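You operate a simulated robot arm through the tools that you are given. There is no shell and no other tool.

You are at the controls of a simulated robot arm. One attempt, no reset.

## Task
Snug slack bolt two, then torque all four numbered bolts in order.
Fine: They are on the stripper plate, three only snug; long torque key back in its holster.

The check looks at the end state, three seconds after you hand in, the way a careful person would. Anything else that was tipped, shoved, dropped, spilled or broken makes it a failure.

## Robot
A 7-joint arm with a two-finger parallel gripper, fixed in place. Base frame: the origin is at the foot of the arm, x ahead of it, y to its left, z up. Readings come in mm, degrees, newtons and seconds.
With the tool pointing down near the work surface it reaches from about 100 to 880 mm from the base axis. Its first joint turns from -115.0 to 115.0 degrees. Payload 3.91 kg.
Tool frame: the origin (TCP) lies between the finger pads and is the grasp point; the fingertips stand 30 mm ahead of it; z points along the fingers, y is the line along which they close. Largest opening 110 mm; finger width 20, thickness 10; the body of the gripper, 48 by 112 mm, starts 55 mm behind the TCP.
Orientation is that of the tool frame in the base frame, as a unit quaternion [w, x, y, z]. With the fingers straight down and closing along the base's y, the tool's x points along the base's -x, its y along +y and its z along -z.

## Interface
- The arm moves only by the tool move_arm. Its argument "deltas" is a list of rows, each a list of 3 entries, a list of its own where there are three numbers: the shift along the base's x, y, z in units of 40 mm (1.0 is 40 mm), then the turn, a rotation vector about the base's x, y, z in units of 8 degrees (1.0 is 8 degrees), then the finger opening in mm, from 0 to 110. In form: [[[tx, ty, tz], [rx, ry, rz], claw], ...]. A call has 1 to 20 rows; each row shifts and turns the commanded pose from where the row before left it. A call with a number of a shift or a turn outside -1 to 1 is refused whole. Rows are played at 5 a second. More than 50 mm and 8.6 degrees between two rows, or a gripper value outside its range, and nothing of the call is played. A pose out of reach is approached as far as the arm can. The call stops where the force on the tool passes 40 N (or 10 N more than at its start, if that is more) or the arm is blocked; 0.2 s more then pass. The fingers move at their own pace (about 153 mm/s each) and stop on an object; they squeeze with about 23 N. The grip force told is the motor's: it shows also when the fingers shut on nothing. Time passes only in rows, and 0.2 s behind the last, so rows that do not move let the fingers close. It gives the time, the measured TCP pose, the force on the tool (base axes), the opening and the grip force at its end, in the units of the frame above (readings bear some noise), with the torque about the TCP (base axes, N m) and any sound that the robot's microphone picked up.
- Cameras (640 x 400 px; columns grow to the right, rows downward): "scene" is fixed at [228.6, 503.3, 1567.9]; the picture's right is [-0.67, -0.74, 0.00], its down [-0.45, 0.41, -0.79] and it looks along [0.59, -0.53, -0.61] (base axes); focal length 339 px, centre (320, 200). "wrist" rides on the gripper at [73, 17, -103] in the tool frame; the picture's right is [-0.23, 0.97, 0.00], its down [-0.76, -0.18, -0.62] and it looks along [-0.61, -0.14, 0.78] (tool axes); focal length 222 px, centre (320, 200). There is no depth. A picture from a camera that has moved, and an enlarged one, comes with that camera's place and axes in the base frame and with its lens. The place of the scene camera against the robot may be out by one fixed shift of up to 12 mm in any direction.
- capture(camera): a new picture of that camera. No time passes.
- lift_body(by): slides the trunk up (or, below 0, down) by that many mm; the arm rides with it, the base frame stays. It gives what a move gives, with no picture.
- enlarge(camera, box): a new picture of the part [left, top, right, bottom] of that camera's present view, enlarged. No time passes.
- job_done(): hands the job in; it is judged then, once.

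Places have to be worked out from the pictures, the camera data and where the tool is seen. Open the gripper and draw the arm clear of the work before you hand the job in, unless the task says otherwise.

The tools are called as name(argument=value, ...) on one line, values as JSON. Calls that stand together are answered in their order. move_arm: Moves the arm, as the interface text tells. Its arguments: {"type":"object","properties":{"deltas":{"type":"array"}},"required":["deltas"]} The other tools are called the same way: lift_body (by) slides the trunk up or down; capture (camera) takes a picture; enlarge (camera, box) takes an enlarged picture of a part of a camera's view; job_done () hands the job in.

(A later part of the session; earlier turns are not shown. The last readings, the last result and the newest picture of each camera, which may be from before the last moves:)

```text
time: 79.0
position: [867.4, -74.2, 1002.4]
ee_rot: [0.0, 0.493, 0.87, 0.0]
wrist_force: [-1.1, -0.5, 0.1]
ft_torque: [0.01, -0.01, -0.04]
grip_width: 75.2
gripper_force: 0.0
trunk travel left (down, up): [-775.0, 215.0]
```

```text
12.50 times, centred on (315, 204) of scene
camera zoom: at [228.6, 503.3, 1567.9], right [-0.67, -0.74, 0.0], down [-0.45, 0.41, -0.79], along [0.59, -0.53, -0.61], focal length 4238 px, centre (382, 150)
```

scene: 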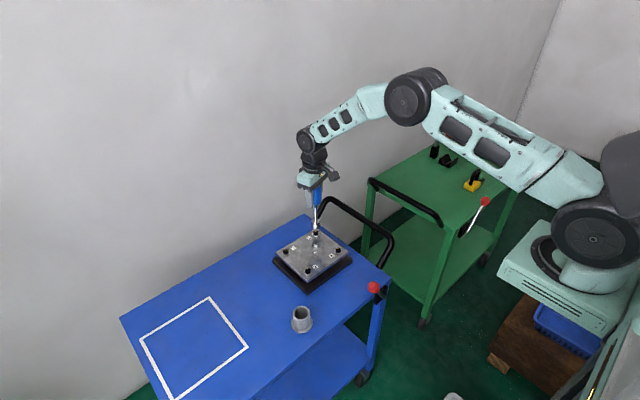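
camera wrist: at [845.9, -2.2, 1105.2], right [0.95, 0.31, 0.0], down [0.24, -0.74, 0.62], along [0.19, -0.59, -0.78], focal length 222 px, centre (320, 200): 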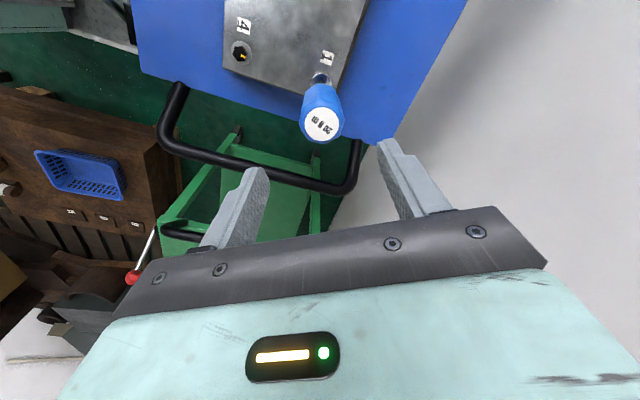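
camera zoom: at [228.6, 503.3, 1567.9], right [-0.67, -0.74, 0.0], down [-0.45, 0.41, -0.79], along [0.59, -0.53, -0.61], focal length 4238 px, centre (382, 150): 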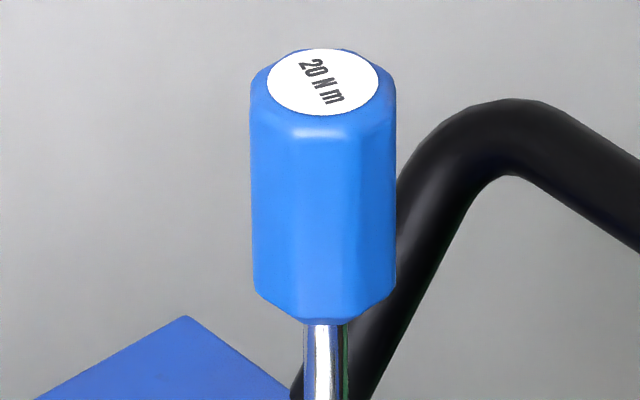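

The key stands at about (867.7,-65.4); its label shows key yaw ≈ -24°, meaning bolt 1 has really advanced to about -51°: the quick pull worked. The octagonal handle's flats should match gripper yaw ≈ 0°, so I unwind 60° up here and shift toward the key axis.

move_arm(deltas=[[[0, 0.025, 0], [0, 0, 0.9375], 75], [[0, 0.025, 0], [0, 0, 0.9375], 75], [[0, 0.025, 0], [0, 0, 0.9375], 75], [[0, 0.025, 0], [0, 0, 0.9375], 75], [[0, 0.025, 0], [0, 0, 0.9375], 75], [[0, 0.025, 0], [0, 0, 0.9375], 75], [[0, 0.025, 0], [0, 0, 0.9375], 75], [[0, 0.025, 0], [0, 0, 0.9375], 75], [[0, 0, 0], [0, 0, 0], 75], [[0, 0, 0], [0, 0, 0], 75]])

enlarge(camera="wrist", box=[280, 50, 360, 150])

```text
time: 81.2
position: [869.2, -59.8, 999.9]
ee_rot: [0.001, -0.008, 1.0, -0.001]
wrist_force: [0.3, 0.1, 0.1]
ft_torque: [-0.01, 0.0, 0.0]
grip_width: 75.1
gripper_force: 0.0
trunk travel left (down, up): [-775.0, 215.0]
```

```text
4.00 times, centred on (320, 100) of wrist
camera zoom: at [796.4, -43.9, 1103.8], right [0.21, 0.98, 0.0], down [0.76, -0.16, 0.62], along [0.61, -0.13, -0.78], focal length 888 px, centre (320, 600)
```

zoom: 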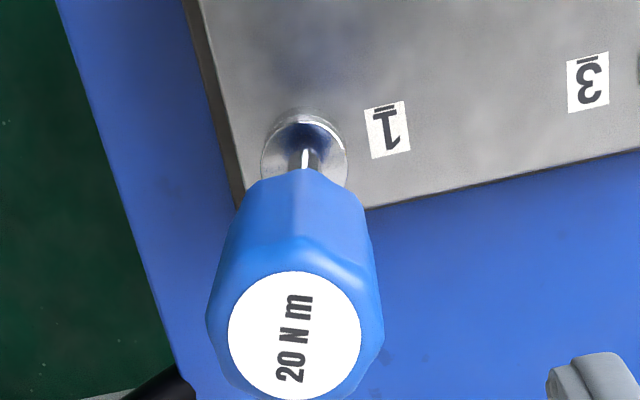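

move_arm(deltas=[[[-0.05, -0.13, 0], [0, 0, 0], 75], [[0, 0, -0.5], [0, 0, 0], 75], [[0, 0, -0.5], [0, 0, 0], 75], [[0, 0, 0], [0, 0, 0], 75], [[0, 0, 0], [0, 0, 0], 75]])

enlarge(camera="wrist", box=[260, 50, 380, 200])

```text
time: 82.4
position: [864.2, -63.9, 960.2]
ee_rot: [0.001, -0.008, 1.0, 0.0]
wrist_force: [0.6, -0.1, 0.1]
ft_torque: [-0.01, -0.01, 0.01]
grip_width: 74.9
gripper_force: 0.1
trunk travel left (down, up): [-775.0, 215.0]
```

```text
2.67 times, centred on (320, 125) of wrist
camera zoom: at [793.4, -48.0, 1063.4], right [0.21, 0.98, 0.0], down [0.76, -0.17, 0.62], along [0.61, -0.13, -0.78], focal length 592 px, centre (320, 400)
```

zoom: 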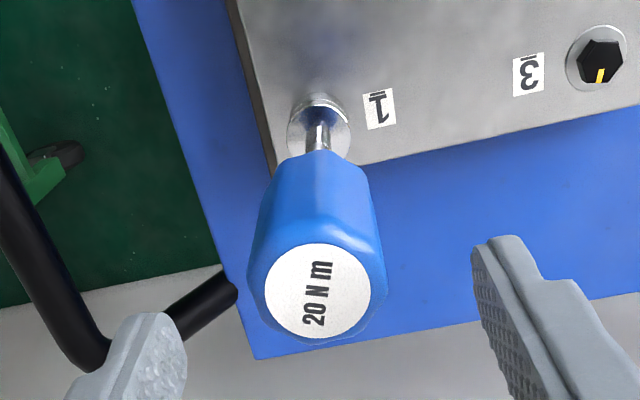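

move_arm(deltas=[[[0.035, -0.0125, 0], [0, 0, 0], 75], [[0, 0, -0.5], [0, 0, 0], 75], [[0, 0, -0.5], [0, 0, 0], 75], [[0, 0, -0.5], [0, 0, 0], 75], [[0, 0, 0], [0, 0, 0], 75]])

enlarge(camera="wrist", box=[240, 60, 400, 260])

```text
time: 83.6
position: [865.5, -65.4, 901.3]
ee_rot: [0.0, -0.008, 1.0, 0.0]
wrist_force: [0.3, 0.0, 0.6]
ft_torque: [-0.02, -0.02, 0.01]
grip_width: 75.0
gripper_force: 0.0
trunk travel left (down, up): [-775.0, 215.0]
```

```text
2.00 times, centred on (320, 160) of wrist
camera zoom: at [794.8, -49.5, 1004.7], right [0.21, 0.98, 0.0], down [0.76, -0.17, 0.62], along [0.61, -0.13, -0.78], focal length 444 px, centre (320, 280)
```

zoom: 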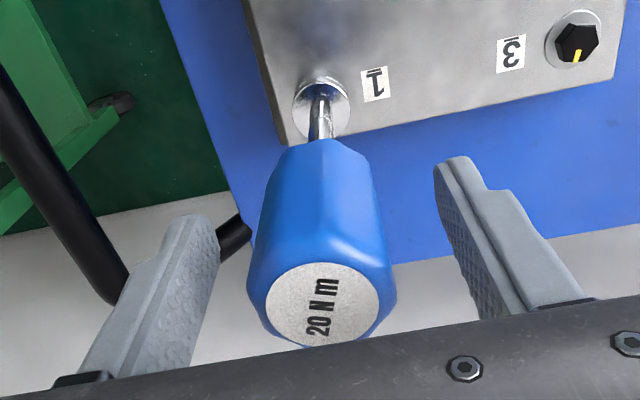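

move_arm(deltas=[[[0, 0, -0.3], [0, 0, 0], 75], [[0, 0, -0.3], [0, 0, 0], 75], [[0, 0, 0], [0, 0, 0], 75]])

enlarge(camera="wrist", box=[240, 60, 400, 260])

enlarge(camera="scene", box=[290, 160, 335, 240])

```text
time: 84.4
position: [867.0, -66.1, 876.5]
ee_rot: [0.0, -0.008, 1.0, 0.0]
wrist_force: [0.7, 0.2, 0.7]
ft_torque: [0.02, 0.0, 0.01]
grip_width: 74.9
gripper_force: 0.0
trunk travel left (down, up): [-775.0, 215.0]
```

```text
2.00 times, centred on (320, 160) of wrist
camera zoom: at [796.2, -50.9, 979.7], right [0.21, 0.98, 0.0], down [0.76, -0.17, 0.62], along [0.61, -0.13, -0.78], focal length 444 px, centre (320, 280)
```

zoom: 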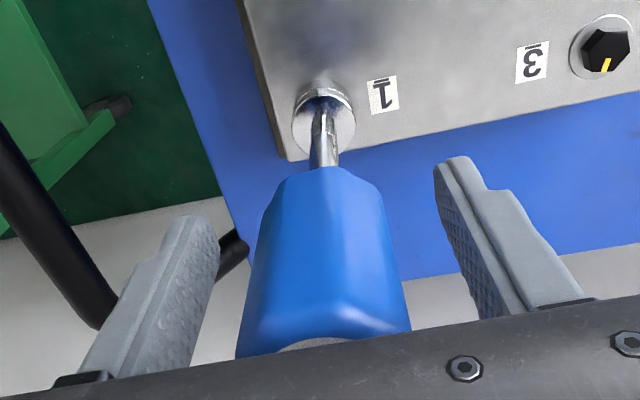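

```text
5.00 times, centred on (312, 200) of scene
camera zoom: at [228.6, 503.3, 1567.9], right [-0.67, -0.74, 0.0], down [-0.45, 0.41, -0.79], along [0.59, -0.53, -0.61], focal length 1695 px, centre (358, 200)
```

zoom: 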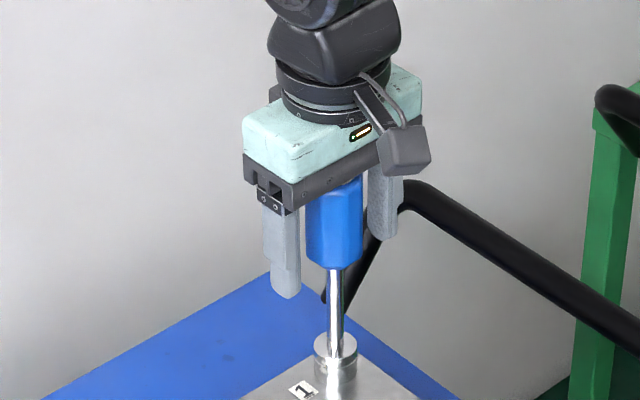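

move_arm(deltas=[[[-0.03, 0.035, 0], [0, 0, 0], 75], [[0, 0, 0], [0, 0, 0], 55], [[0, 0, 0], [0, 0, 0], 45], [[0, 0, 0], [0, 0, 0], 38], [[0, 0, 0], [0, 0, 0], 5], [[0, 0, 0], [0, 0, 0], 0]])

enlarge(camera="wrist", box=[240, 60, 400, 260])

enlarge(camera="scene", box=[304, 216, 324, 238])

```text
time: 85.8
position: [866.9, -64.2, 877.3]
ee_rot: [0.0, -0.007, 1.0, 0.0]
wrist_force: [1.1, -0.5, 0.6]
ft_torque: [-0.04, -0.01, 0.0]
grip_width: 37.5
gripper_force: 23.0
trunk travel left (down, up): [-775.0, 215.0]
```

```text
2.00 times, centred on (320, 160) of wrist
camera zoom: at [795.5, -48.5, 979.8], right [0.21, 0.98, 0.0], down [0.76, -0.17, 0.62], along [0.61, -0.13, -0.78], focal length 444 px, centre (320, 280)
```

zoom: 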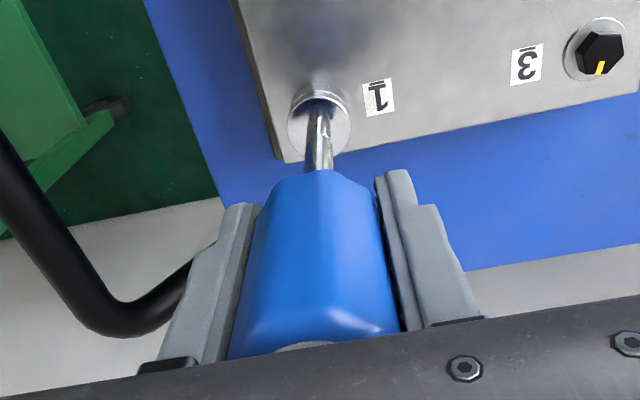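

```text
16.00 times, centred on (314, 227) of scene
camera zoom: at [228.6, 503.3, 1567.9], right [-0.67, -0.74, 0.0], down [-0.45, 0.41, -0.79], along [0.59, -0.53, -0.61], focal length 5425 px, centre (416, -232)
```

zoom: 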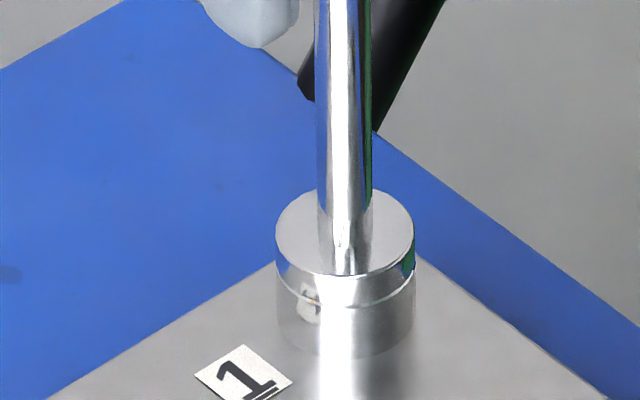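

Re-gripped cleanly at yaw ≈0 with no side load. Now a quick clockwise pull of 12°.

move_arm(deltas=[[[0, 0, 0], [0, 0, -0.8], 0], [[0, 0, 0], [0, 0, -0.7], 0]])

enlarge(camera="wrist", box=[240, 60, 400, 260])

```text
time: 86.4
position: [865.6, -65.3, 875.6]
ee_rot: [-0.001, 0.096, 0.995, 0.0]
wrist_force: [-0.4, 0.0, 0.2]
ft_torque: [-0.02, -0.03, 0.21]
grip_width: 37.0
gripper_force: 23.0
trunk travel left (down, up): [-775.0, 215.0]
```

```text
2.00 times, centred on (320, 160) of wrist
camera zoom: at [799.6, -33.6, 979.8], right [0.41, 0.91, 0.0], down [0.71, -0.32, 0.62], along [0.57, -0.26, -0.78], focal length 444 px, centre (320, 280)
```

zoom: 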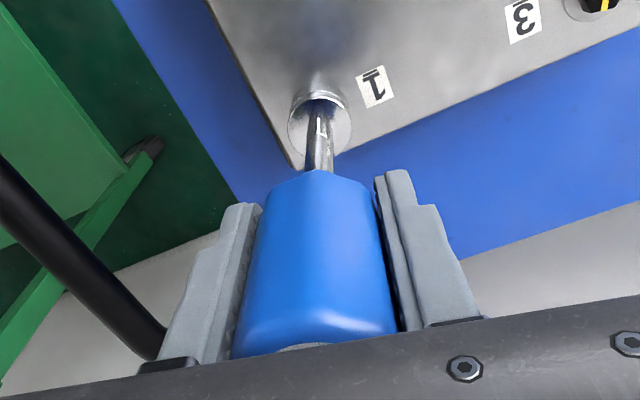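

The handle settled onto a flat (width 37.5→37.0). Another quick pull.

move_arm(deltas=[[[0, 0, 0], [0, 0, -0.8], 0], [[0, 0, 0], [0, 0, -0.7], 0]])

enlarge(camera="wrist", box=[240, 60, 400, 260])

```text
time: 87.0
position: [866.7, -65.1, 876.4]
ee_rot: [-0.001, 0.201, 0.98, 0.0]
wrist_force: [0.3, 0.0, 0.6]
ft_torque: [0.01, 0.02, 0.3]
grip_width: 37.2
gripper_force: 23.3
trunk travel left (down, up): [-775.0, 215.0]
```

```text
2.00 times, centred on (320, 160) of wrist
camera zoom: at [807.8, -20.9, 980.4], right [0.59, 0.81, 0.0], down [0.63, -0.46, 0.62], along [0.5, -0.37, -0.78], focal length 444 px, centre (320, 280)
```

zoom: 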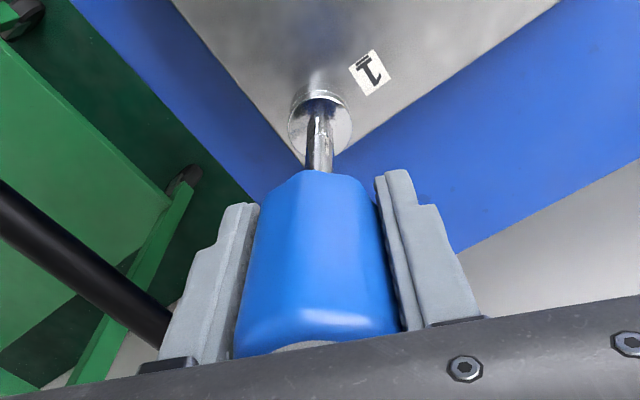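

The handle is now entering a flat of the octagon; the next quick pull should bite. I pull 14° more.

move_arm(deltas=[[[0, 0, 0], [0, 0, -0.9], 0], [[0, 0, 0], [0, 0, -0.9], 0]])

enlarge(camera="wrist", box=[240, 60, 400, 260])

```text
time: 87.6
position: [866.9, -64.8, 876.4]
ee_rot: [0.001, 0.322, 0.947, 0.0]
wrist_force: [0.2, -0.1, 2.9]
ft_torque: [-0.09, 0.04, 0.44]
grip_width: 37.3
gripper_force: 22.8
trunk travel left (down, up): [-775.0, 215.0]
```

```text
2.00 times, centred on (320, 160) of wrist
camera zoom: at [820.3, -7.2, 980.3], right [0.77, 0.63, 0.0], down [0.5, -0.6, 0.62], along [0.4, -0.48, -0.78], focal length 444 px, centre (320, 280)
```

zoom: 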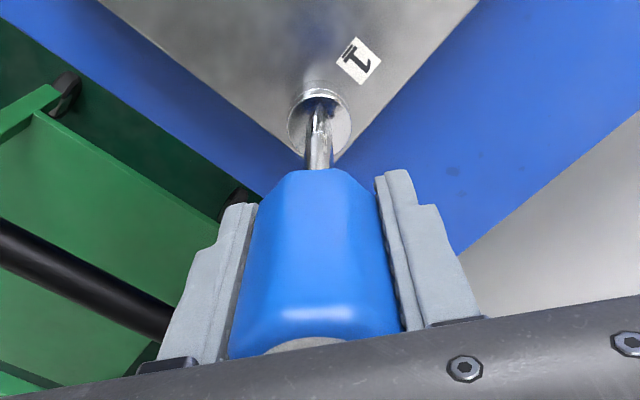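

Torque 0.44 and holding. Another quick pull.

move_arm(deltas=[[[0, 0, 0], [0, 0, -0.9], 0]])

move_arm(deltas=[[[0, 0, 0], [0, 0, -0.9], 0]])

enlarge(camera="wrist", box=[240, 60, 400, 260])

```text
time: 88.0
position: [866.0, -65.4, 876.7]
ee_rot: [0.001, 0.381, 0.925, 0.001]
wrist_force: [1.5, -0.2, 4.1]
ft_torque: [0.01, -0.03, 0.23]
grip_width: 37.4
gripper_force: 23.0
trunk travel left (down, up): [-775.0, 215.0]
```

```text
time: 88.4
position: [867.0, -66.3, 875.3]
ee_rot: [0.0, 0.437, 0.899, 0.0]
wrist_force: [0.1, 0.5, 2.6]
ft_torque: [0.02, -0.01, 0.37]
grip_width: 37.3
gripper_force: 22.8
trunk travel left (down, up): [-775.0, 215.0]
```

```text
2.00 times, centred on (320, 160) of wrist
camera zoom: at [836.0, 2.6, 979.6], right [0.91, 0.42, 0.0], down [0.33, -0.71, 0.62], along [0.26, -0.56, -0.78], focal length 444 px, centre (320, 280)
```

zoom: 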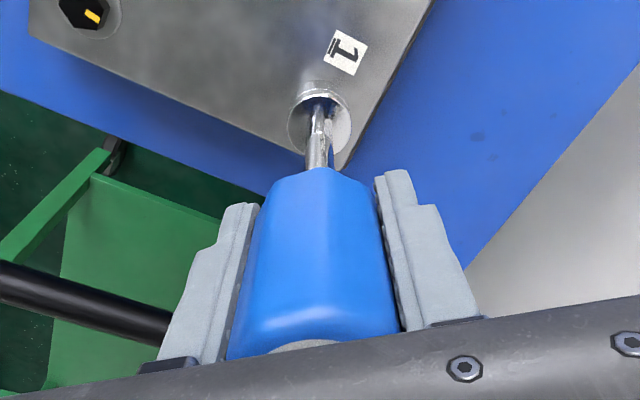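

Torque oscillates 0.44/0.23/0.37. To know how far the bolt itself has turned, I release the key, rise 30 mm and read the label angle.

move_arm(deltas=[[[0, 0, 0], [0, 0, 0], 45], [[0, 0, 0], [0, 0, 0], 60], [[0, 0, 0.35], [0, 0, 0], 75], [[0, 0, 0.35], [0, 0, 0], 75], [[0, 0, 0.3], [0, 0, 0], 75], [[0, 0, 0], [0, 0, 0], 75]])

enlarge(camera="wrist", box=[270, 120, 370, 220])

enlarge(camera="scene", box=[290, 180, 340, 240])

```text
time: 89.8
position: [865.4, -65.7, 915.9]
ee_rot: [0.0, 0.437, 0.899, 0.001]
wrist_force: [0.1, -0.2, -0.4]
ft_torque: [0.03, 0.01, 0.03]
grip_width: 75.1
gripper_force: 0.0
trunk travel left (down, up): [-775.0, 215.0]
```

```text
4.00 times, centred on (320, 170) of wrist
camera zoom: at [835.6, 2.3, 1019.6], right [0.91, 0.42, 0.0], down [0.33, -0.71, 0.62], along [0.26, -0.56, -0.78], focal length 888 px, centre (320, 320)
```

zoom: 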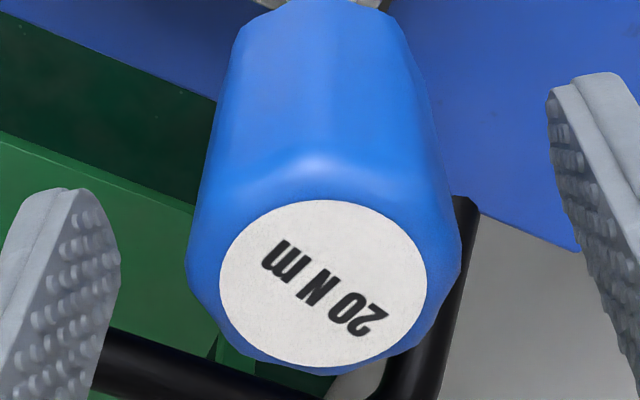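

```text
6.67 times, centred on (315, 210) of scene
camera zoom: at [228.6, 503.3, 1567.9], right [-0.67, -0.74, 0.0], down [-0.45, 0.41, -0.79], along [0.59, -0.53, -0.61], focal length 2260 px, centre (353, 133)
```

zoom: 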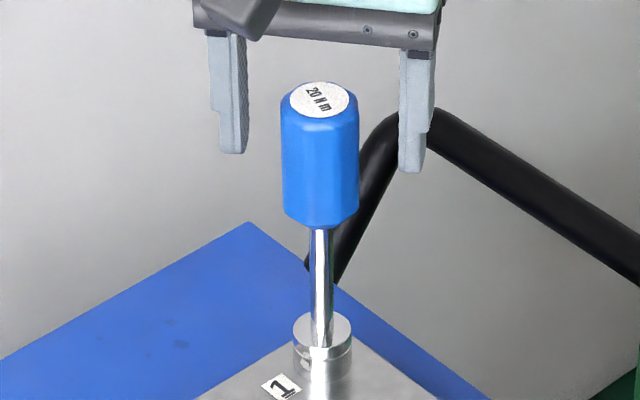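

The label shows the key (and so bolt 1) did not advance in this last round: the grip slips at ~0.45–0.48 N m. I'll try adding palm pressure on the handle top while gripping on the flats. First rise clear and unwind to yaw ≈ +7°.

move_arm(deltas=[[[0, 0, 0.6], [0, 0, 0], 75], [[0, 0, 0.6], [0, 0, 0], 75], [[0, 0, 0], [0, 0, 0.92], 75], [[0, 0, 0], [0, 0, 0.92], 75], [[0, 0, 0], [0, 0, 0.92], 75], [[0, 0, 0], [0, 0, 0.92], 75], [[0, 0, 0], [0, 0, 0.92], 75], [[0, 0, 0], [0, 0, 0.92], 75], [[0, 0, 0], [0, 0, 0.92], 75], [[0, 0, 0], [0, 0, 0.92], 75], [[0, 0, 0], [0, 0, 0], 75], [[0, 0, 0], [0, 0, 0], 75]])

enlarge(camera="wrist", box=[270, 80, 370, 190])

```text
time: 92.4
position: [866.2, -64.9, 963.9]
ee_rot: [0.0, -0.062, 0.998, 0.001]
wrist_force: [0.3, 1.0, 0.5]
ft_torque: [0.0, 0.0, 0.0]
grip_width: 75.2
gripper_force: 0.0
trunk travel left (down, up): [-775.0, 215.0]
```

```text
3.64 times, centred on (320, 135) of wrist
camera zoom: at [792.6, -56.6, 1067.4], right [0.11, 0.99, 0.0], down [0.78, -0.08, 0.62], along [0.62, -0.07, -0.78], focal length 808 px, centre (320, 436)
```

zoom: 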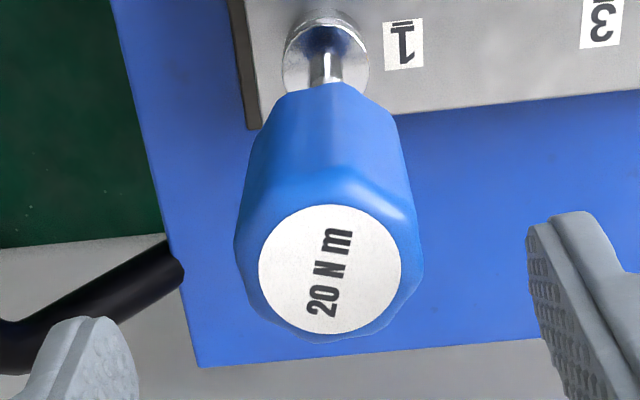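

move_arm(deltas=[[[0.0075, 0.025, -0.4], [0, 0, 0], 75], [[0, 0, -0.6], [0, 0, 0], 75], [[0, 0, -0.6], [0, 0, 0], 75], [[0, 0, -0.5], [0, 0, 0], 75], [[0, 0, 0], [0, 0, 0], 75], [[0, 0, 0], [0, 0, 0], 75]])

enlarge(camera="wrist", box=[240, 60, 400, 260])

enlarge(camera="scene", box=[290, 160, 335, 240])

```text
time: 93.8
position: [867.0, -63.8, 880.3]
ee_rot: [0.0, -0.062, 0.998, 0.0]
wrist_force: [-0.6, 1.4, -0.7]
ft_torque: [-0.06, 0.02, 0.0]
grip_width: 75.0
gripper_force: 0.1
trunk travel left (down, up): [-775.0, 215.0]
```

```text
2.00 times, centred on (320, 160) of wrist
camera zoom: at [793.9, -56.5, 984.4], right [0.11, 0.99, 0.0], down [0.78, -0.08, 0.62], along [0.62, -0.07, -0.78], focal length 444 px, centre (320, 280)
```

zoom: 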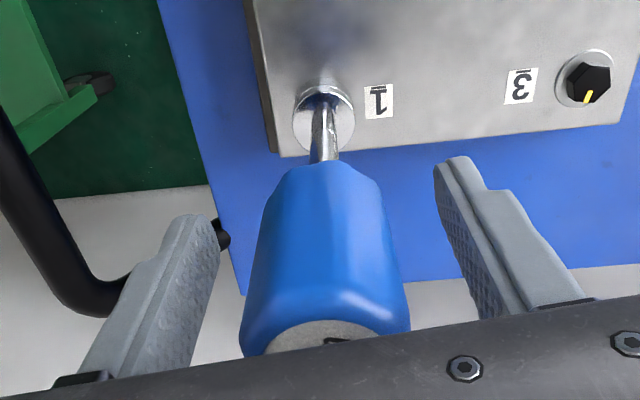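

```text
5.00 times, centred on (312, 200) of scene
camera zoom: at [228.6, 503.3, 1567.9], right [-0.67, -0.74, 0.0], down [-0.45, 0.41, -0.79], along [0.59, -0.53, -0.61], focal length 1695 px, centre (358, 200)
```

zoom: 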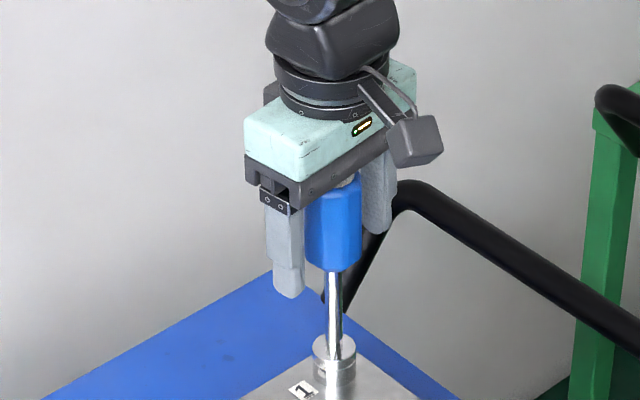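

I lower in 2 mm steps until the palm touches the handle top.

move_arm(deltas=[[[0, 0, -0.1], [0, 0, 0], 75], [[0, 0, -0.1], [0, 0, 0], 75], [[0, 0, -0.05], [0, 0, 0], 75], [[0, 0, -0.05], [0, 0, 0], 75], [[0, 0, 0], [0, 0, 0], 75]])

move_arm(deltas=[[[0, 0, -0.05], [0, 0, 0], 75], [[0, 0, 0], [0, 0, 0], 75]])

enlarge(camera="scene", box=[290, 160, 335, 240])

```text
time: 95.0
position: [866.3, -64.7, 869.2]
ee_rot: [0.0, -0.061, 0.998, 0.0]
wrist_force: [1.8, 0.3, -0.4]
ft_torque: [0.0, 0.02, 0.06]
grip_width: 75.1
gripper_force: 0.2
trunk travel left (down, up): [-775.0, 215.0]
```

```text
time: 95.6
position: [868.1, -64.9, 868.0]
ee_rot: [0.001, -0.061, 0.998, 0.0]
wrist_force: [-1.4, -0.4, 7.8]
ft_torque: [0.02, 0.01, 0.01]
grip_width: 75.1
gripper_force: 0.1
trunk travel left (down, up): [-775.0, 215.0]
```

```text
5.00 times, centred on (312, 200) of scene
camera zoom: at [228.6, 503.3, 1567.9], right [-0.67, -0.74, 0.0], down [-0.45, 0.41, -0.79], along [0.59, -0.53, -0.61], focal length 1695 px, centre (358, 200)
```

zoom: 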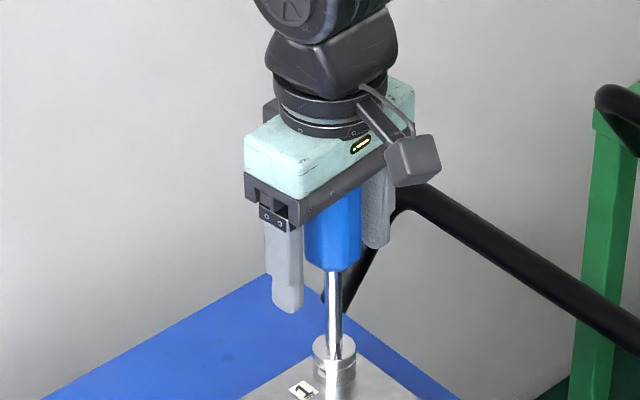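

Palm contact at 7.8 N. I close the fingers on the flats, add a little more down-force, and read.

move_arm(deltas=[[[0, 0, 0], [0, 0, 0], 50], [[0, 0, 0], [0, 0, 0], 38], [[0, 0, 0], [0, 0, 0], 0], [[0, 0, -0.03], [0, 0, 0], 0], [[0, 0, 0], [0, 0, 0], 0]])

```text
time: 96.8
position: [867.3, -64.0, 867.1]
ee_rot: [0.001, -0.062, 0.998, 0.0]
wrist_force: [1.5, 4.3, 19.2]
ft_torque: [0.27, -0.11, 0.05]
grip_width: 37.5
gripper_force: 23.1
trunk travel left (down, up): [-775.0, 215.0]
```

19 N down-force; small side force in y. I trim y by +0.5 mm and start twisting in 4° steps, reading torque.

move_arm(deltas=[[[0, 0.0125, 0], [0, 0, -0.5], 0], [[0, 0, 0], [0, 0, -0.4], 0]])

move_arm(deltas=[[[0, 0, 0], [0, 0, -0.4], 0]])

move_arm(deltas=[[[0, 0, 0], [0, 0, -0.4], 0]])

move_arm(deltas=[[[0, 0, 0], [0, 0, -0.4], 0]])

```text
time: 97.4
position: [867.4, -64.8, 865.5]
ee_rot: [0.0, 0.001, 1.0, -0.002]
wrist_force: [2.3, -2.2, 22.9]
ft_torque: [-0.07, -0.14, 0.36]
grip_width: 37.3
gripper_force: 22.9
trunk travel left (down, up): [-775.0, 215.0]
```

```text
time: 97.8
position: [867.1, -63.6, 866.7]
ee_rot: [0.001, 0.03, 1.0, 0.0]
wrist_force: [1.8, -5.3, 24.2]
ft_torque: [-0.4, 0.01, 0.43]
grip_width: 37.6
gripper_force: 23.0
trunk travel left (down, up): [-775.0, 215.0]
```

```text
time: 98.2
position: [866.8, -62.3, 865.7]
ee_rot: [0.001, 0.058, 0.998, 0.001]
wrist_force: [0.3, -7.1, 23.9]
ft_torque: [-0.46, 0.02, 0.46]
grip_width: 37.4
gripper_force: 22.9
trunk travel left (down, up): [-775.0, 215.0]
```

```text
time: 98.6
position: [865.2, -63.4, 866.5]
ee_rot: [0.0, 0.086, 0.996, -0.001]
wrist_force: [0.6, -8.0, 19.4]
ft_torque: [-0.51, -0.11, 0.48]
grip_width: 37.5
gripper_force: 22.6
trunk travel left (down, up): [-775.0, 215.0]
```

move_arm(deltas=[[[0, -0.025, 0], [0, 0, -0.4], 0]])

move_arm(deltas=[[[0, 0, -0.02], [0, 0, -0.4], 0]])

move_arm(deltas=[[[0, 0, 0], [0, 0, -0.4], 0]])

move_arm(deltas=[[[0, 0, 0], [0, 0, -0.4], 0]])

enlarge(camera="wrist", box=[240, 60, 400, 260])

```text
time: 99.0
position: [866.6, -64.1, 866.7]
ee_rot: [0.0, 0.114, 0.994, 0.001]
wrist_force: [-1.2, -4.2, 21.6]
ft_torque: [-0.14, 0.17, 0.43]
grip_width: 37.3
gripper_force: 23.3
trunk travel left (down, up): [-775.0, 215.0]
```

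```text
time: 99.4
position: [866.1, -63.3, 866.7]
ee_rot: [0.001, 0.142, 0.99, 0.001]
wrist_force: [-3.3, -2.7, 25.4]
ft_torque: [0.04, 0.3, 0.38]
grip_width: 37.6
gripper_force: 23.2
trunk travel left (down, up): [-775.0, 215.0]
```

```text
time: 99.8
position: [866.3, -64.4, 866.4]
ee_rot: [0.001, 0.168, 0.986, 0.0]
wrist_force: [-1.0, 0.2, 25.9]
ft_torque: [0.35, 0.1, 0.38]
grip_width: 37.6
gripper_force: 22.5
trunk travel left (down, up): [-775.0, 215.0]
```

```text
time: 100.2
position: [865.7, -63.0, 866.8]
ee_rot: [0.002, 0.197, 0.98, 0.001]
wrist_force: [-1.3, 1.1, 27.4]
ft_torque: [0.3, 0.06, 0.37]
grip_width: 37.6
gripper_force: 23.1
trunk travel left (down, up): [-775.0, 215.0]
```

```text
2.00 times, centred on (320, 160) of wrist
camera zoom: at [806.5, -19.7, 969.9], right [0.58, 0.81, 0.0], down [0.63, -0.46, 0.62], along [0.51, -0.36, -0.78], focal length 444 px, centre (320, 280)
```

zoom: 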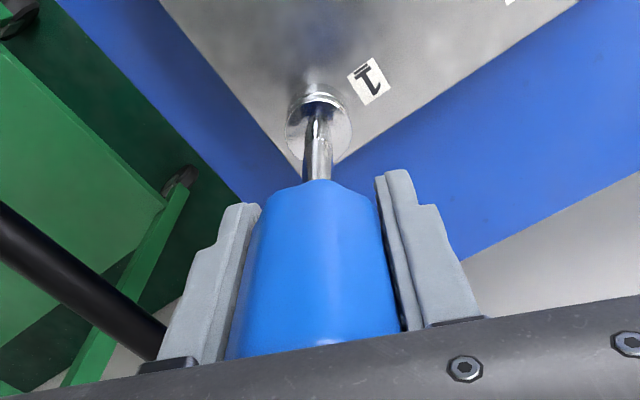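

move_arm(deltas=[[[0, 0, 0], [0, 0, -0.4], 0]])

move_arm(deltas=[[[0, 0, 0], [0, 0, -0.4], 0]])

move_arm(deltas=[[[0, 0, 0], [0, 0, -0.4], 0]])

move_arm(deltas=[[[0, 0, 0], [0, 0, -0.4], 0]])

move_arm(deltas=[[[0, 0, 0], [0, 0, -0.4], 0]])

move_arm(deltas=[[[0, 0, 0], [0, 0, -0.4], 0]])

```text
time: 100.6
position: [865.2, -64.7, 865.9]
ee_rot: [0.001, 0.224, 0.975, 0.0]
wrist_force: [-0.1, 1.7, 25.5]
ft_torque: [0.12, -0.02, 0.35]
grip_width: 37.5
gripper_force: 22.9
trunk travel left (down, up): [-775.0, 215.0]
```

```text
time: 101.0
position: [866.5, -64.1, 866.3]
ee_rot: [0.002, 0.25, 0.968, -0.001]
wrist_force: [-0.4, 0.1, 27.2]
ft_torque: [-0.01, 0.03, 0.35]
grip_width: 37.1
gripper_force: 23.3
trunk travel left (down, up): [-775.0, 215.0]
```

```text
time: 101.4
position: [865.7, -63.6, 866.5]
ee_rot: [0.002, 0.278, 0.961, 0.0]
wrist_force: [1.8, 0.4, 25.2]
ft_torque: [0.08, 0.06, 0.35]
grip_width: 37.4
gripper_force: 23.1
trunk travel left (down, up): [-775.0, 215.0]
```

```text
time: 101.8
position: [865.2, -64.7, 867.5]
ee_rot: [0.001, 0.305, 0.952, 0.0]
wrist_force: [0.7, -0.7, 23.4]
ft_torque: [-0.04, 0.04, 0.29]
grip_width: 37.6
gripper_force: 23.0
trunk travel left (down, up): [-775.0, 215.0]
```

```text
time: 102.2
position: [865.8, -65.2, 866.7]
ee_rot: [0.0, 0.332, 0.943, 0.0]
wrist_force: [-1.9, -1.2, 25.1]
ft_torque: [-0.04, 0.16, 0.33]
grip_width: 37.4
gripper_force: 22.6
trunk travel left (down, up): [-775.0, 215.0]
```

```text
time: 102.6
position: [866.1, -64.2, 865.7]
ee_rot: [0.0, 0.357, 0.934, 0.0]
wrist_force: [-2.9, -2.9, 27.4]
ft_torque: [-0.08, 0.18, 0.35]
grip_width: 37.3
gripper_force: 23.1
trunk travel left (down, up): [-775.0, 215.0]
```

Torque under palm pressure peaked at 0.48 and then slipped at ~0.35. I check whether the bolt advanced: release, rise, and read the label angle.

move_arm(deltas=[[[0, 0, 0.06], [0, 0, 0], 45], [[0, 0, 0], [0, 0, 0], 60], [[0, 0, 0.6], [0, 0, 0], 75], [[0, 0, 0.6], [0, 0, 0], 75], [[0, 0, 0.6], [0, 0, 0], 75], [[0, 0, 0.6], [0, 0, 0], 75], [[0, 0, 0], [0, 0, 0], 75], [[0, 0, 0], [0, 0, 0], 75]])

enlarge(camera="wrist", box=[270, 80, 370, 190])

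enlarge(camera="scene", box=[290, 180, 340, 240])

```text
time: 104.4
position: [864.3, -62.4, 963.6]
ee_rot: [-0.001, 0.357, 0.934, 0.0]
wrist_force: [0.1, -0.2, -0.2]
ft_torque: [-0.02, 0.01, 0.0]
grip_width: 75.0
gripper_force: 0.1
trunk travel left (down, up): [-775.0, 215.0]
```

```text
3.64 times, centred on (320, 135) of wrist
camera zoom: at [823.5, -1.2, 1066.0], right [0.82, 0.57, 0.0], down [0.45, -0.64, 0.62], along [0.36, -0.51, -0.78], focal length 808 px, centre (320, 436)
```

zoom: 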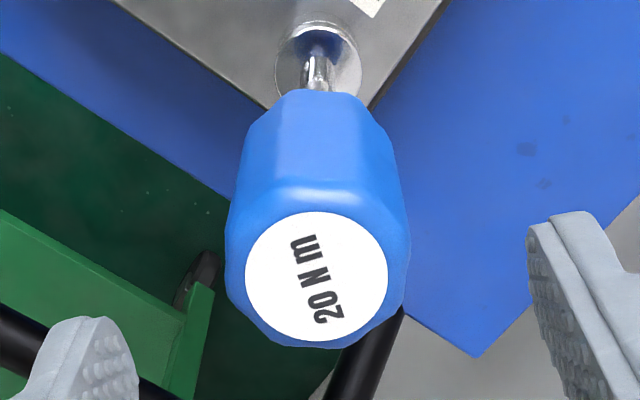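

```text
6.67 times, centred on (315, 210) of scene
camera zoom: at [228.6, 503.3, 1567.9], right [-0.67, -0.74, 0.0], down [-0.45, 0.41, -0.79], along [0.59, -0.53, -0.61], focal length 2260 px, centre (353, 133)
```

zoom: 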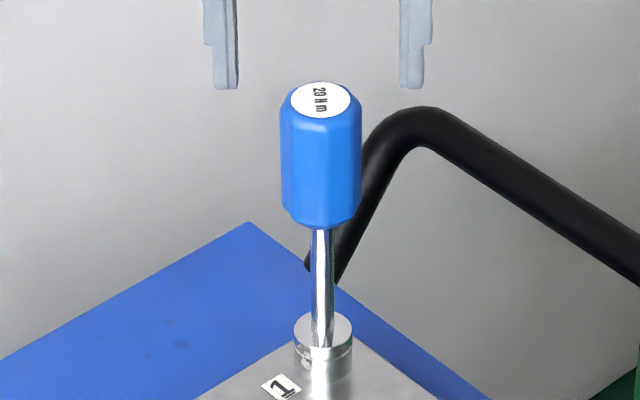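

Excellent: the label turned from 160° to 142°, so bolt 1 advanced ~18° under palm pressure. That works. I re-grip on the flats again (yaw ≈ -11°) and repeat: first rotate up here.

move_arm(deltas=[[[0, 0, 0], [0, 0, 0.96], 75], [[0, 0, 0], [0, 0, 0.96], 75], [[0, 0, 0], [0, 0, 0.96], 75], [[0, 0, 0], [0, 0, 0.96], 75], [[0, 0, 0], [0, 0, 0], 75], [[0, 0, 0], [0, 0, 0], 75]])

enlarge(camera="wrist", box=[270, 80, 370, 190])

```text
time: 105.8
position: [866.8, -64.0, 962.3]
ee_rot: [-0.001, 0.096, 0.995, 0.0]
wrist_force: [0.2, -0.3, -0.9]
ft_torque: [0.03, 0.01, 0.03]
grip_width: 75.1
gripper_force: 0.1
trunk travel left (down, up): [-775.0, 215.0]
```

```text
3.64 times, centred on (320, 135) of wrist
camera zoom: at [800.0, -33.4, 1066.9], right [0.41, 0.91, 0.0], down [0.71, -0.32, 0.62], along [0.57, -0.25, -0.78], focal length 808 px, centre (320, 436)
```

zoom: 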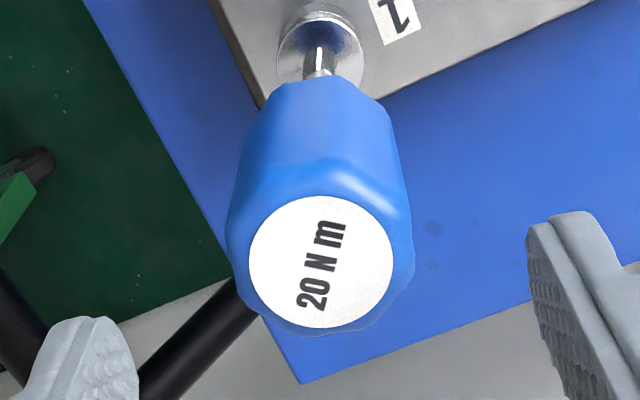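

move_arm(deltas=[[[-0.03, 0.02, -0.4], [0, 0, 0], 75], [[0, 0, -0.6], [0, 0, 0], 75], [[0, 0, -0.6], [0, 0, 0], 75], [[0, 0, -0.5], [0, 0, 0], 75], [[0, 0, -0.15], [0, 0, 0], 75], [[0, 0, 0], [0, 0, 0], 75], [[0, 0, 0], [0, 0, 0], 75]])

enlarge(camera="wrist", box=[240, 60, 400, 260])

```text
time: 107.4
position: [865.8, -64.5, 870.9]
ee_rot: [0.0, 0.097, 0.995, 0.0]
wrist_force: [0.5, -0.2, -0.3]
ft_torque: [-0.01, -0.01, 0.03]
grip_width: 75.1
gripper_force: 0.0
trunk travel left (down, up): [-775.0, 215.0]
```

```text
2.00 times, centred on (320, 160) of wrist
camera zoom: at [799.2, -33.0, 975.3], right [0.41, 0.91, 0.0], down [0.71, -0.32, 0.62], along [0.57, -0.26, -0.78], focal length 444 px, centre (320, 280)
```

zoom: 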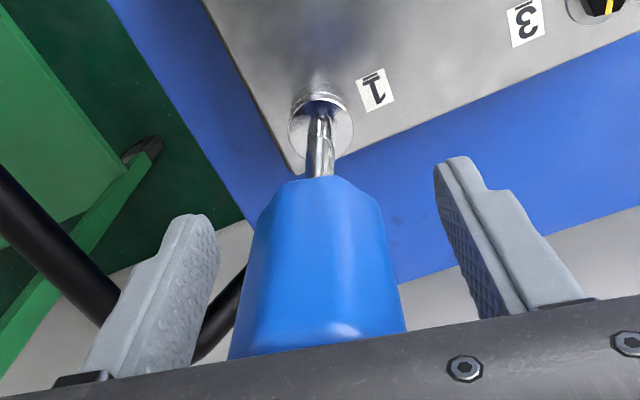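

move_arm(deltas=[[[0, 0, -0.05], [0, 0, 0], 75], [[0, 0, -0.05], [0, 0, 0], 75], [[0, 0, -0.03], [0, 0, 0], 75], [[0, 0, 0], [0, 0, 0], 75]])

```text
time: 108.4
position: [864.5, -63.5, 867.1]
ee_rot: [-0.001, 0.097, 0.995, 0.0]
wrist_force: [0.9, 0.6, 1.6]
ft_torque: [-0.01, 0.0, 0.0]
grip_width: 75.3
gripper_force: 0.1
trunk travel left (down, up): [-775.0, 215.0]
```

move_arm(deltas=[[[0, 0, -0.04], [0, 0, 0], 75], [[0, 0, 0], [0, 0, 0], 75]])

move_arm(deltas=[[[0, 0, 0], [0, 0, 0], 50], [[0, 0, 0], [0, 0, 0], 38], [[0, 0, 0], [0, 0, 0], 0], [[0, 0, 0], [0, 0, 0], 0]])

```text
time: 109.0
position: [865.9, -63.1, 867.9]
ee_rot: [0.001, 0.097, 0.995, 0.001]
wrist_force: [0.5, 0.4, 11.4]
ft_torque: [-0.01, 0.06, -0.02]
grip_width: 74.8
gripper_force: 0.2
trunk travel left (down, up): [-775.0, 215.0]
```

```text
time: 110.0
position: [865.4, -63.8, 867.3]
ee_rot: [0.001, 0.097, 0.995, 0.0]
wrist_force: [2.4, -1.0, 17.0]
ft_torque: [-0.29, -0.06, 0.02]
grip_width: 37.2
gripper_force: 23.3
trunk travel left (down, up): [-775.0, 215.0]
```

Palm at 17 N and the fingers on the flats (37.2 mm). Turning clockwise in small steps now.

move_arm(deltas=[[[0, 0, 0], [0, 0, -0.5], 0], [[0, 0, 0], [0, 0, -0.4], 0]])

move_arm(deltas=[[[0, 0, 0], [0, 0, -0.4], 0]])

move_arm(deltas=[[[0, 0, 0], [0, 0, -0.4], 0]])

move_arm(deltas=[[[0, 0, 0], [0, 0, -0.4], 0]])

```text
time: 110.6
position: [865.4, -63.3, 867.8]
ee_rot: [0.001, 0.159, 0.987, 0.001]
wrist_force: [5.4, -2.8, 17.6]
ft_torque: [-0.34, -0.29, 0.16]
grip_width: 37.1
gripper_force: 22.9
trunk travel left (down, up): [-775.0, 215.0]
```

```text
time: 111.0
position: [863.6, -65.1, 866.8]
ee_rot: [0.0, 0.186, 0.982, 0.001]
wrist_force: [-1.2, -5.2, 21.2]
ft_torque: [-0.35, 0.06, 0.42]
grip_width: 37.3
gripper_force: 23.0
trunk travel left (down, up): [-775.0, 215.0]
```

```text
time: 111.4
position: [864.6, -64.7, 867.6]
ee_rot: [0.0, 0.215, 0.977, 0.0]
wrist_force: [-1.4, -4.9, 19.7]
ft_torque: [-0.36, 0.1, 0.47]
grip_width: 37.2
gripper_force: 22.7
trunk travel left (down, up): [-775.0, 215.0]
```

```text
time: 111.8
position: [866.5, -63.6, 866.2]
ee_rot: [0.0, 0.241, 0.971, -0.001]
wrist_force: [-1.3, -7.3, 20.6]
ft_torque: [-0.48, 0.0, 0.48]
grip_width: 37.7
gripper_force: 22.9
trunk travel left (down, up): [-775.0, 215.0]
```

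move_arm(deltas=[[[0, -0.02, 0], [0, 0, -0.3], 0]])

move_arm(deltas=[[[0, 0, 0], [0, 0, -0.3], 0]])

move_arm(deltas=[[[0, 0, 0], [0, 0, -0.3], 0]])

enlarge(camera="wrist", box=[240, 60, 400, 260])

```text
time: 112.2
position: [864.7, -63.7, 866.7]
ee_rot: [0.002, 0.261, 0.965, 0.001]
wrist_force: [2.2, -5.3, 16.8]
ft_torque: [-0.24, -0.23, 0.48]
grip_width: 37.5
gripper_force: 22.8
trunk travel left (down, up): [-775.0, 215.0]
```

```text
time: 112.6
position: [863.4, -62.2, 867.1]
ee_rot: [0.0, 0.282, 0.959, 0.001]
wrist_force: [0.8, -3.1, 17.0]
ft_torque: [-0.02, -0.07, 0.5]
grip_width: 37.4
gripper_force: 22.7
trunk travel left (down, up): [-775.0, 215.0]
```

```text
time: 113.0
position: [864.2, -63.2, 866.5]
ee_rot: [0.0, 0.301, 0.954, 0.0]
wrist_force: [-1.1, -1.5, 19.4]
ft_torque: [0.08, 0.15, 0.35]
grip_width: 37.3
gripper_force: 23.0
trunk travel left (down, up): [-775.0, 215.0]
```

```text
2.00 times, centred on (320, 160) of wrist
camera zoom: at [816.5, -7.2, 970.3], right [0.75, 0.67, 0.0], down [0.52, -0.58, 0.62], along [0.42, -0.46, -0.78], focal length 444 px, centre (320, 280)
```

zoom: 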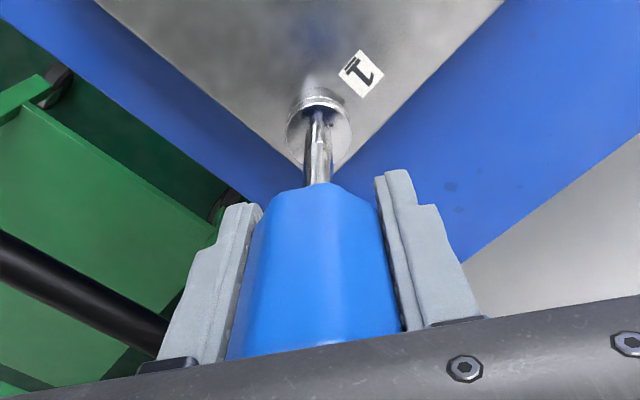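

Torque peaked at 0.50, then snapped. I want ground truth on bolt 1's mark, so I lift the key off with this grip and look.

move_arm(deltas=[[[0, 0, 0.04], [0, 0, 0.3], 0], [[0, 0, 0.15], [0, 0, 0], 0], [[0, 0, 0.3], [0, 0, 0], 0], [[0, 0, 0.4], [0, 0, 0], 0], [[0, 0, 0.2], [0, 0, 0], 0], [[0, 0, 0], [0, 0, 0], 0]])

enlarge(camera="scene", box=[304, 216, 324, 238])

enlarge(camera="wrist", box=[296, 70, 344, 125])

```text
time: 114.4
position: [864.7, -63.6, 909.9]
ee_rot: [0.0, 0.28, 0.96, -0.001]
wrist_force: [0.1, -0.7, -3.0]
ft_torque: [0.03, -0.01, 0.0]
grip_width: 37.3
gripper_force: 23.2
trunk travel left (down, up): [-775.0, 215.0]
```

```text
16.00 times, centred on (314, 227) of scene
camera zoom: at [228.6, 503.3, 1567.9], right [-0.67, -0.74, 0.0], down [-0.45, 0.41, -0.79], along [0.59, -0.53, -0.61], focal length 5425 px, centre (416, -232)
```

zoom: 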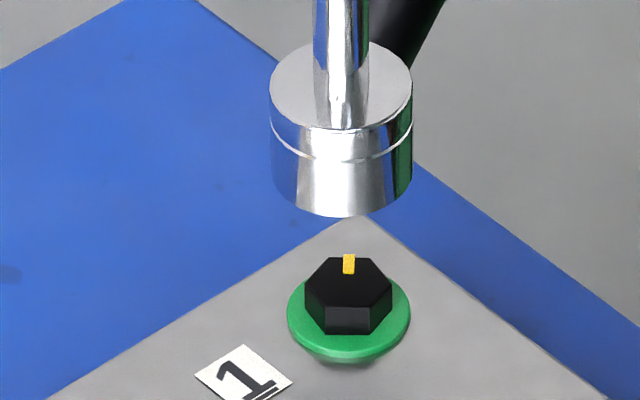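

```text
7.27 times, centred on (320, 98) of wrist
camera zoom: at [815.1, -10.0, 1013.6], right [0.72, 0.7, 0.0], down [0.55, -0.56, 0.62], along [0.43, -0.45, -0.78], focal length 1615 px, centre (320, 946)
```

zoom: 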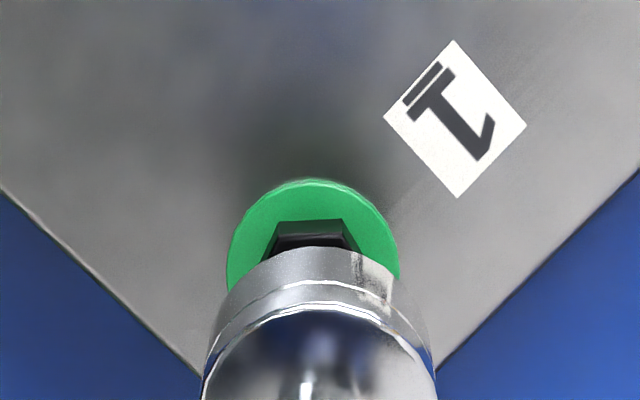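

Bolt 1's washer has turned green — bolt 1 is torqued (its mark is at ≈-42°; the key evidently released at ~0.48–0.50 N m). Now bolt 2 (mark ≈ -26°): I carry the key there, adjusting yaw to about -16°.

move_arm(deltas=[[[-0.535, 0.628, 0.05], [0, 0, 0.4], 0], [[-0.535, 0.628, 0], [0, 0, 0.4], 0], [[-0.535, 0.628, 0], [0, 0, 0.4], 0], [[-0.535, 0.628, 0], [0, 0, 0.4], 0], [[-0.535, 0.628, 0], [0, 0, 0.4], 0], [[0, 0, 0], [0, 0, 0], 0], [[0, 0, 0], [0, 0, 0], 0]])

enlarge(camera="scene", box=[295, 256, 315, 278])

enlarge(camera="wrist", box=[296, 70, 344, 125])

enlarge(camera="scene", box=[270, 200, 370, 300])

```text
time: 116.0
position: [757.0, 60.9, 910.5]
ee_rot: [0.0, 0.144, 0.99, 0.0]
wrist_force: [0.4, 0.3, -2.1]
ft_torque: [0.04, 0.01, 0.0]
grip_width: 37.8
gripper_force: 23.1
trunk travel left (down, up): [-775.0, 215.0]
```

```text
16.00 times, centred on (305, 267) of scene
camera zoom: at [228.6, 503.3, 1567.9], right [-0.67, -0.74, 0.0], down [-0.45, 0.41, -0.79], along [0.59, -0.53, -0.61], focal length 5425 px, centre (560, -872)
```

zoom: 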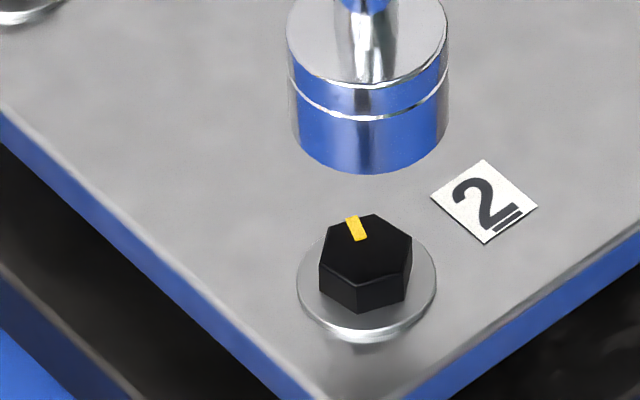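

```text
7.27 times, centred on (320, 98) of wrist
camera zoom: at [693.6, 99.4, 1014.8], right [0.5, 0.87, 0.0], down [0.68, -0.39, 0.62], along [0.54, -0.31, -0.78], focal length 1615 px, centre (320, 946)
```

zoom: 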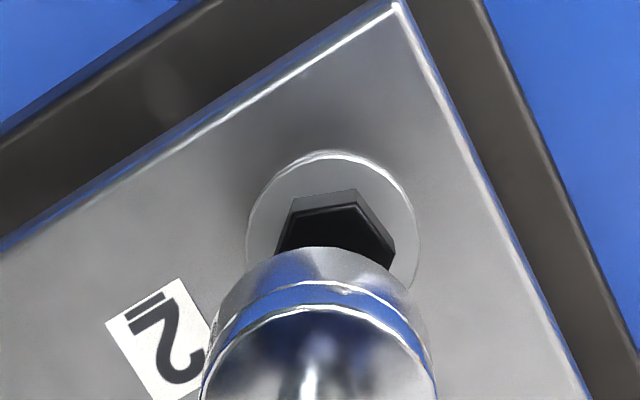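

```text
4.00 times, centred on (320, 250) of scene
camera zoom: at [228.6, 503.3, 1567.9], right [-0.67, -0.74, 0.0], down [-0.45, 0.41, -0.79], along [0.59, -0.53, -0.61], focal length 1356 px, centre (320, 0)
```

zoom: 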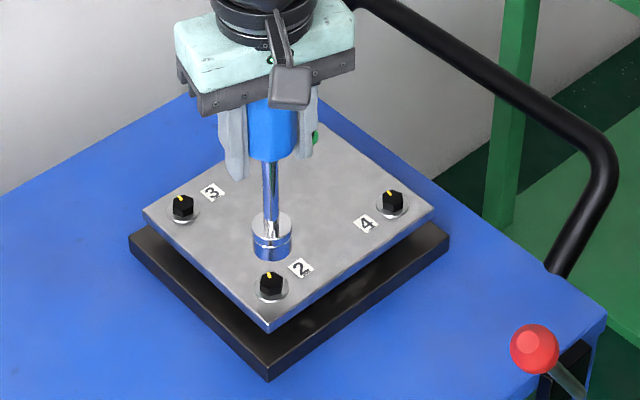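

Bolt 2 (mark ≈-25°) is just ahead; accounting for the re-grip offset, the socket needs (-1.1,+2.8) mm. I correct, lower 15 mm and re-check.

move_arm(deltas=[[[-0.0275, 0.07, 0], [0, 0, 0], 0], [[0, 0, -0.2], [0, 0, 0], 0], [[0, 0, -0.175], [0, 0, 0], 0], [[0, 0, 0], [0, 0, 0], 0], [[0, 0, 0], [0, 0, 0], 0]])

enlarge(camera="scene", box=[295, 256, 315, 278])

enlarge(camera="wrist", box=[296, 80, 344, 135])

```text
time: 117.2
position: [757.9, 64.4, 896.2]
ee_rot: [0.0, 0.145, 0.989, 0.0]
wrist_force: [0.6, -1.0, -1.5]
ft_torque: [0.02, 0.0, 0.02]
grip_width: 37.5
gripper_force: 22.7
trunk travel left (down, up): [-775.0, 215.0]
```

```text
16.00 times, centred on (305, 267) of scene
camera zoom: at [228.6, 503.3, 1567.9], right [-0.67, -0.74, 0.0], down [-0.45, 0.41, -0.79], along [0.59, -0.53, -0.61], focal length 5425 px, centre (560, -872)
```

zoom: 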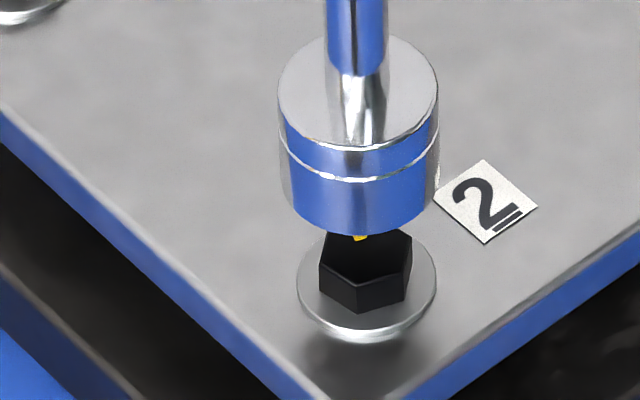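

```text
7.27 times, centred on (320, 108) of wrist
camera zoom: at [693.7, 101.9, 999.8], right [0.5, 0.87, 0.0], down [0.68, -0.39, 0.62], along [0.54, -0.31, -0.78], focal length 1615 px, centre (320, 873)
```

zoom: 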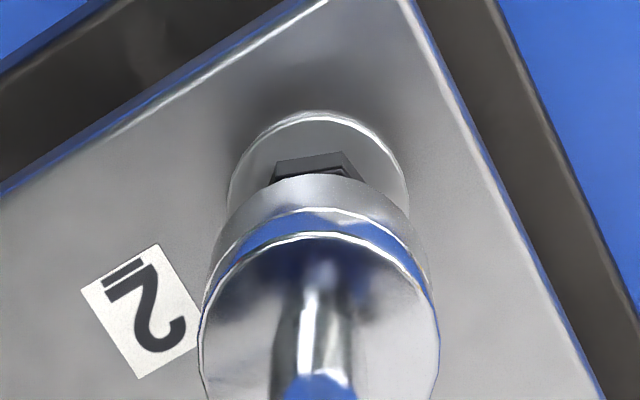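

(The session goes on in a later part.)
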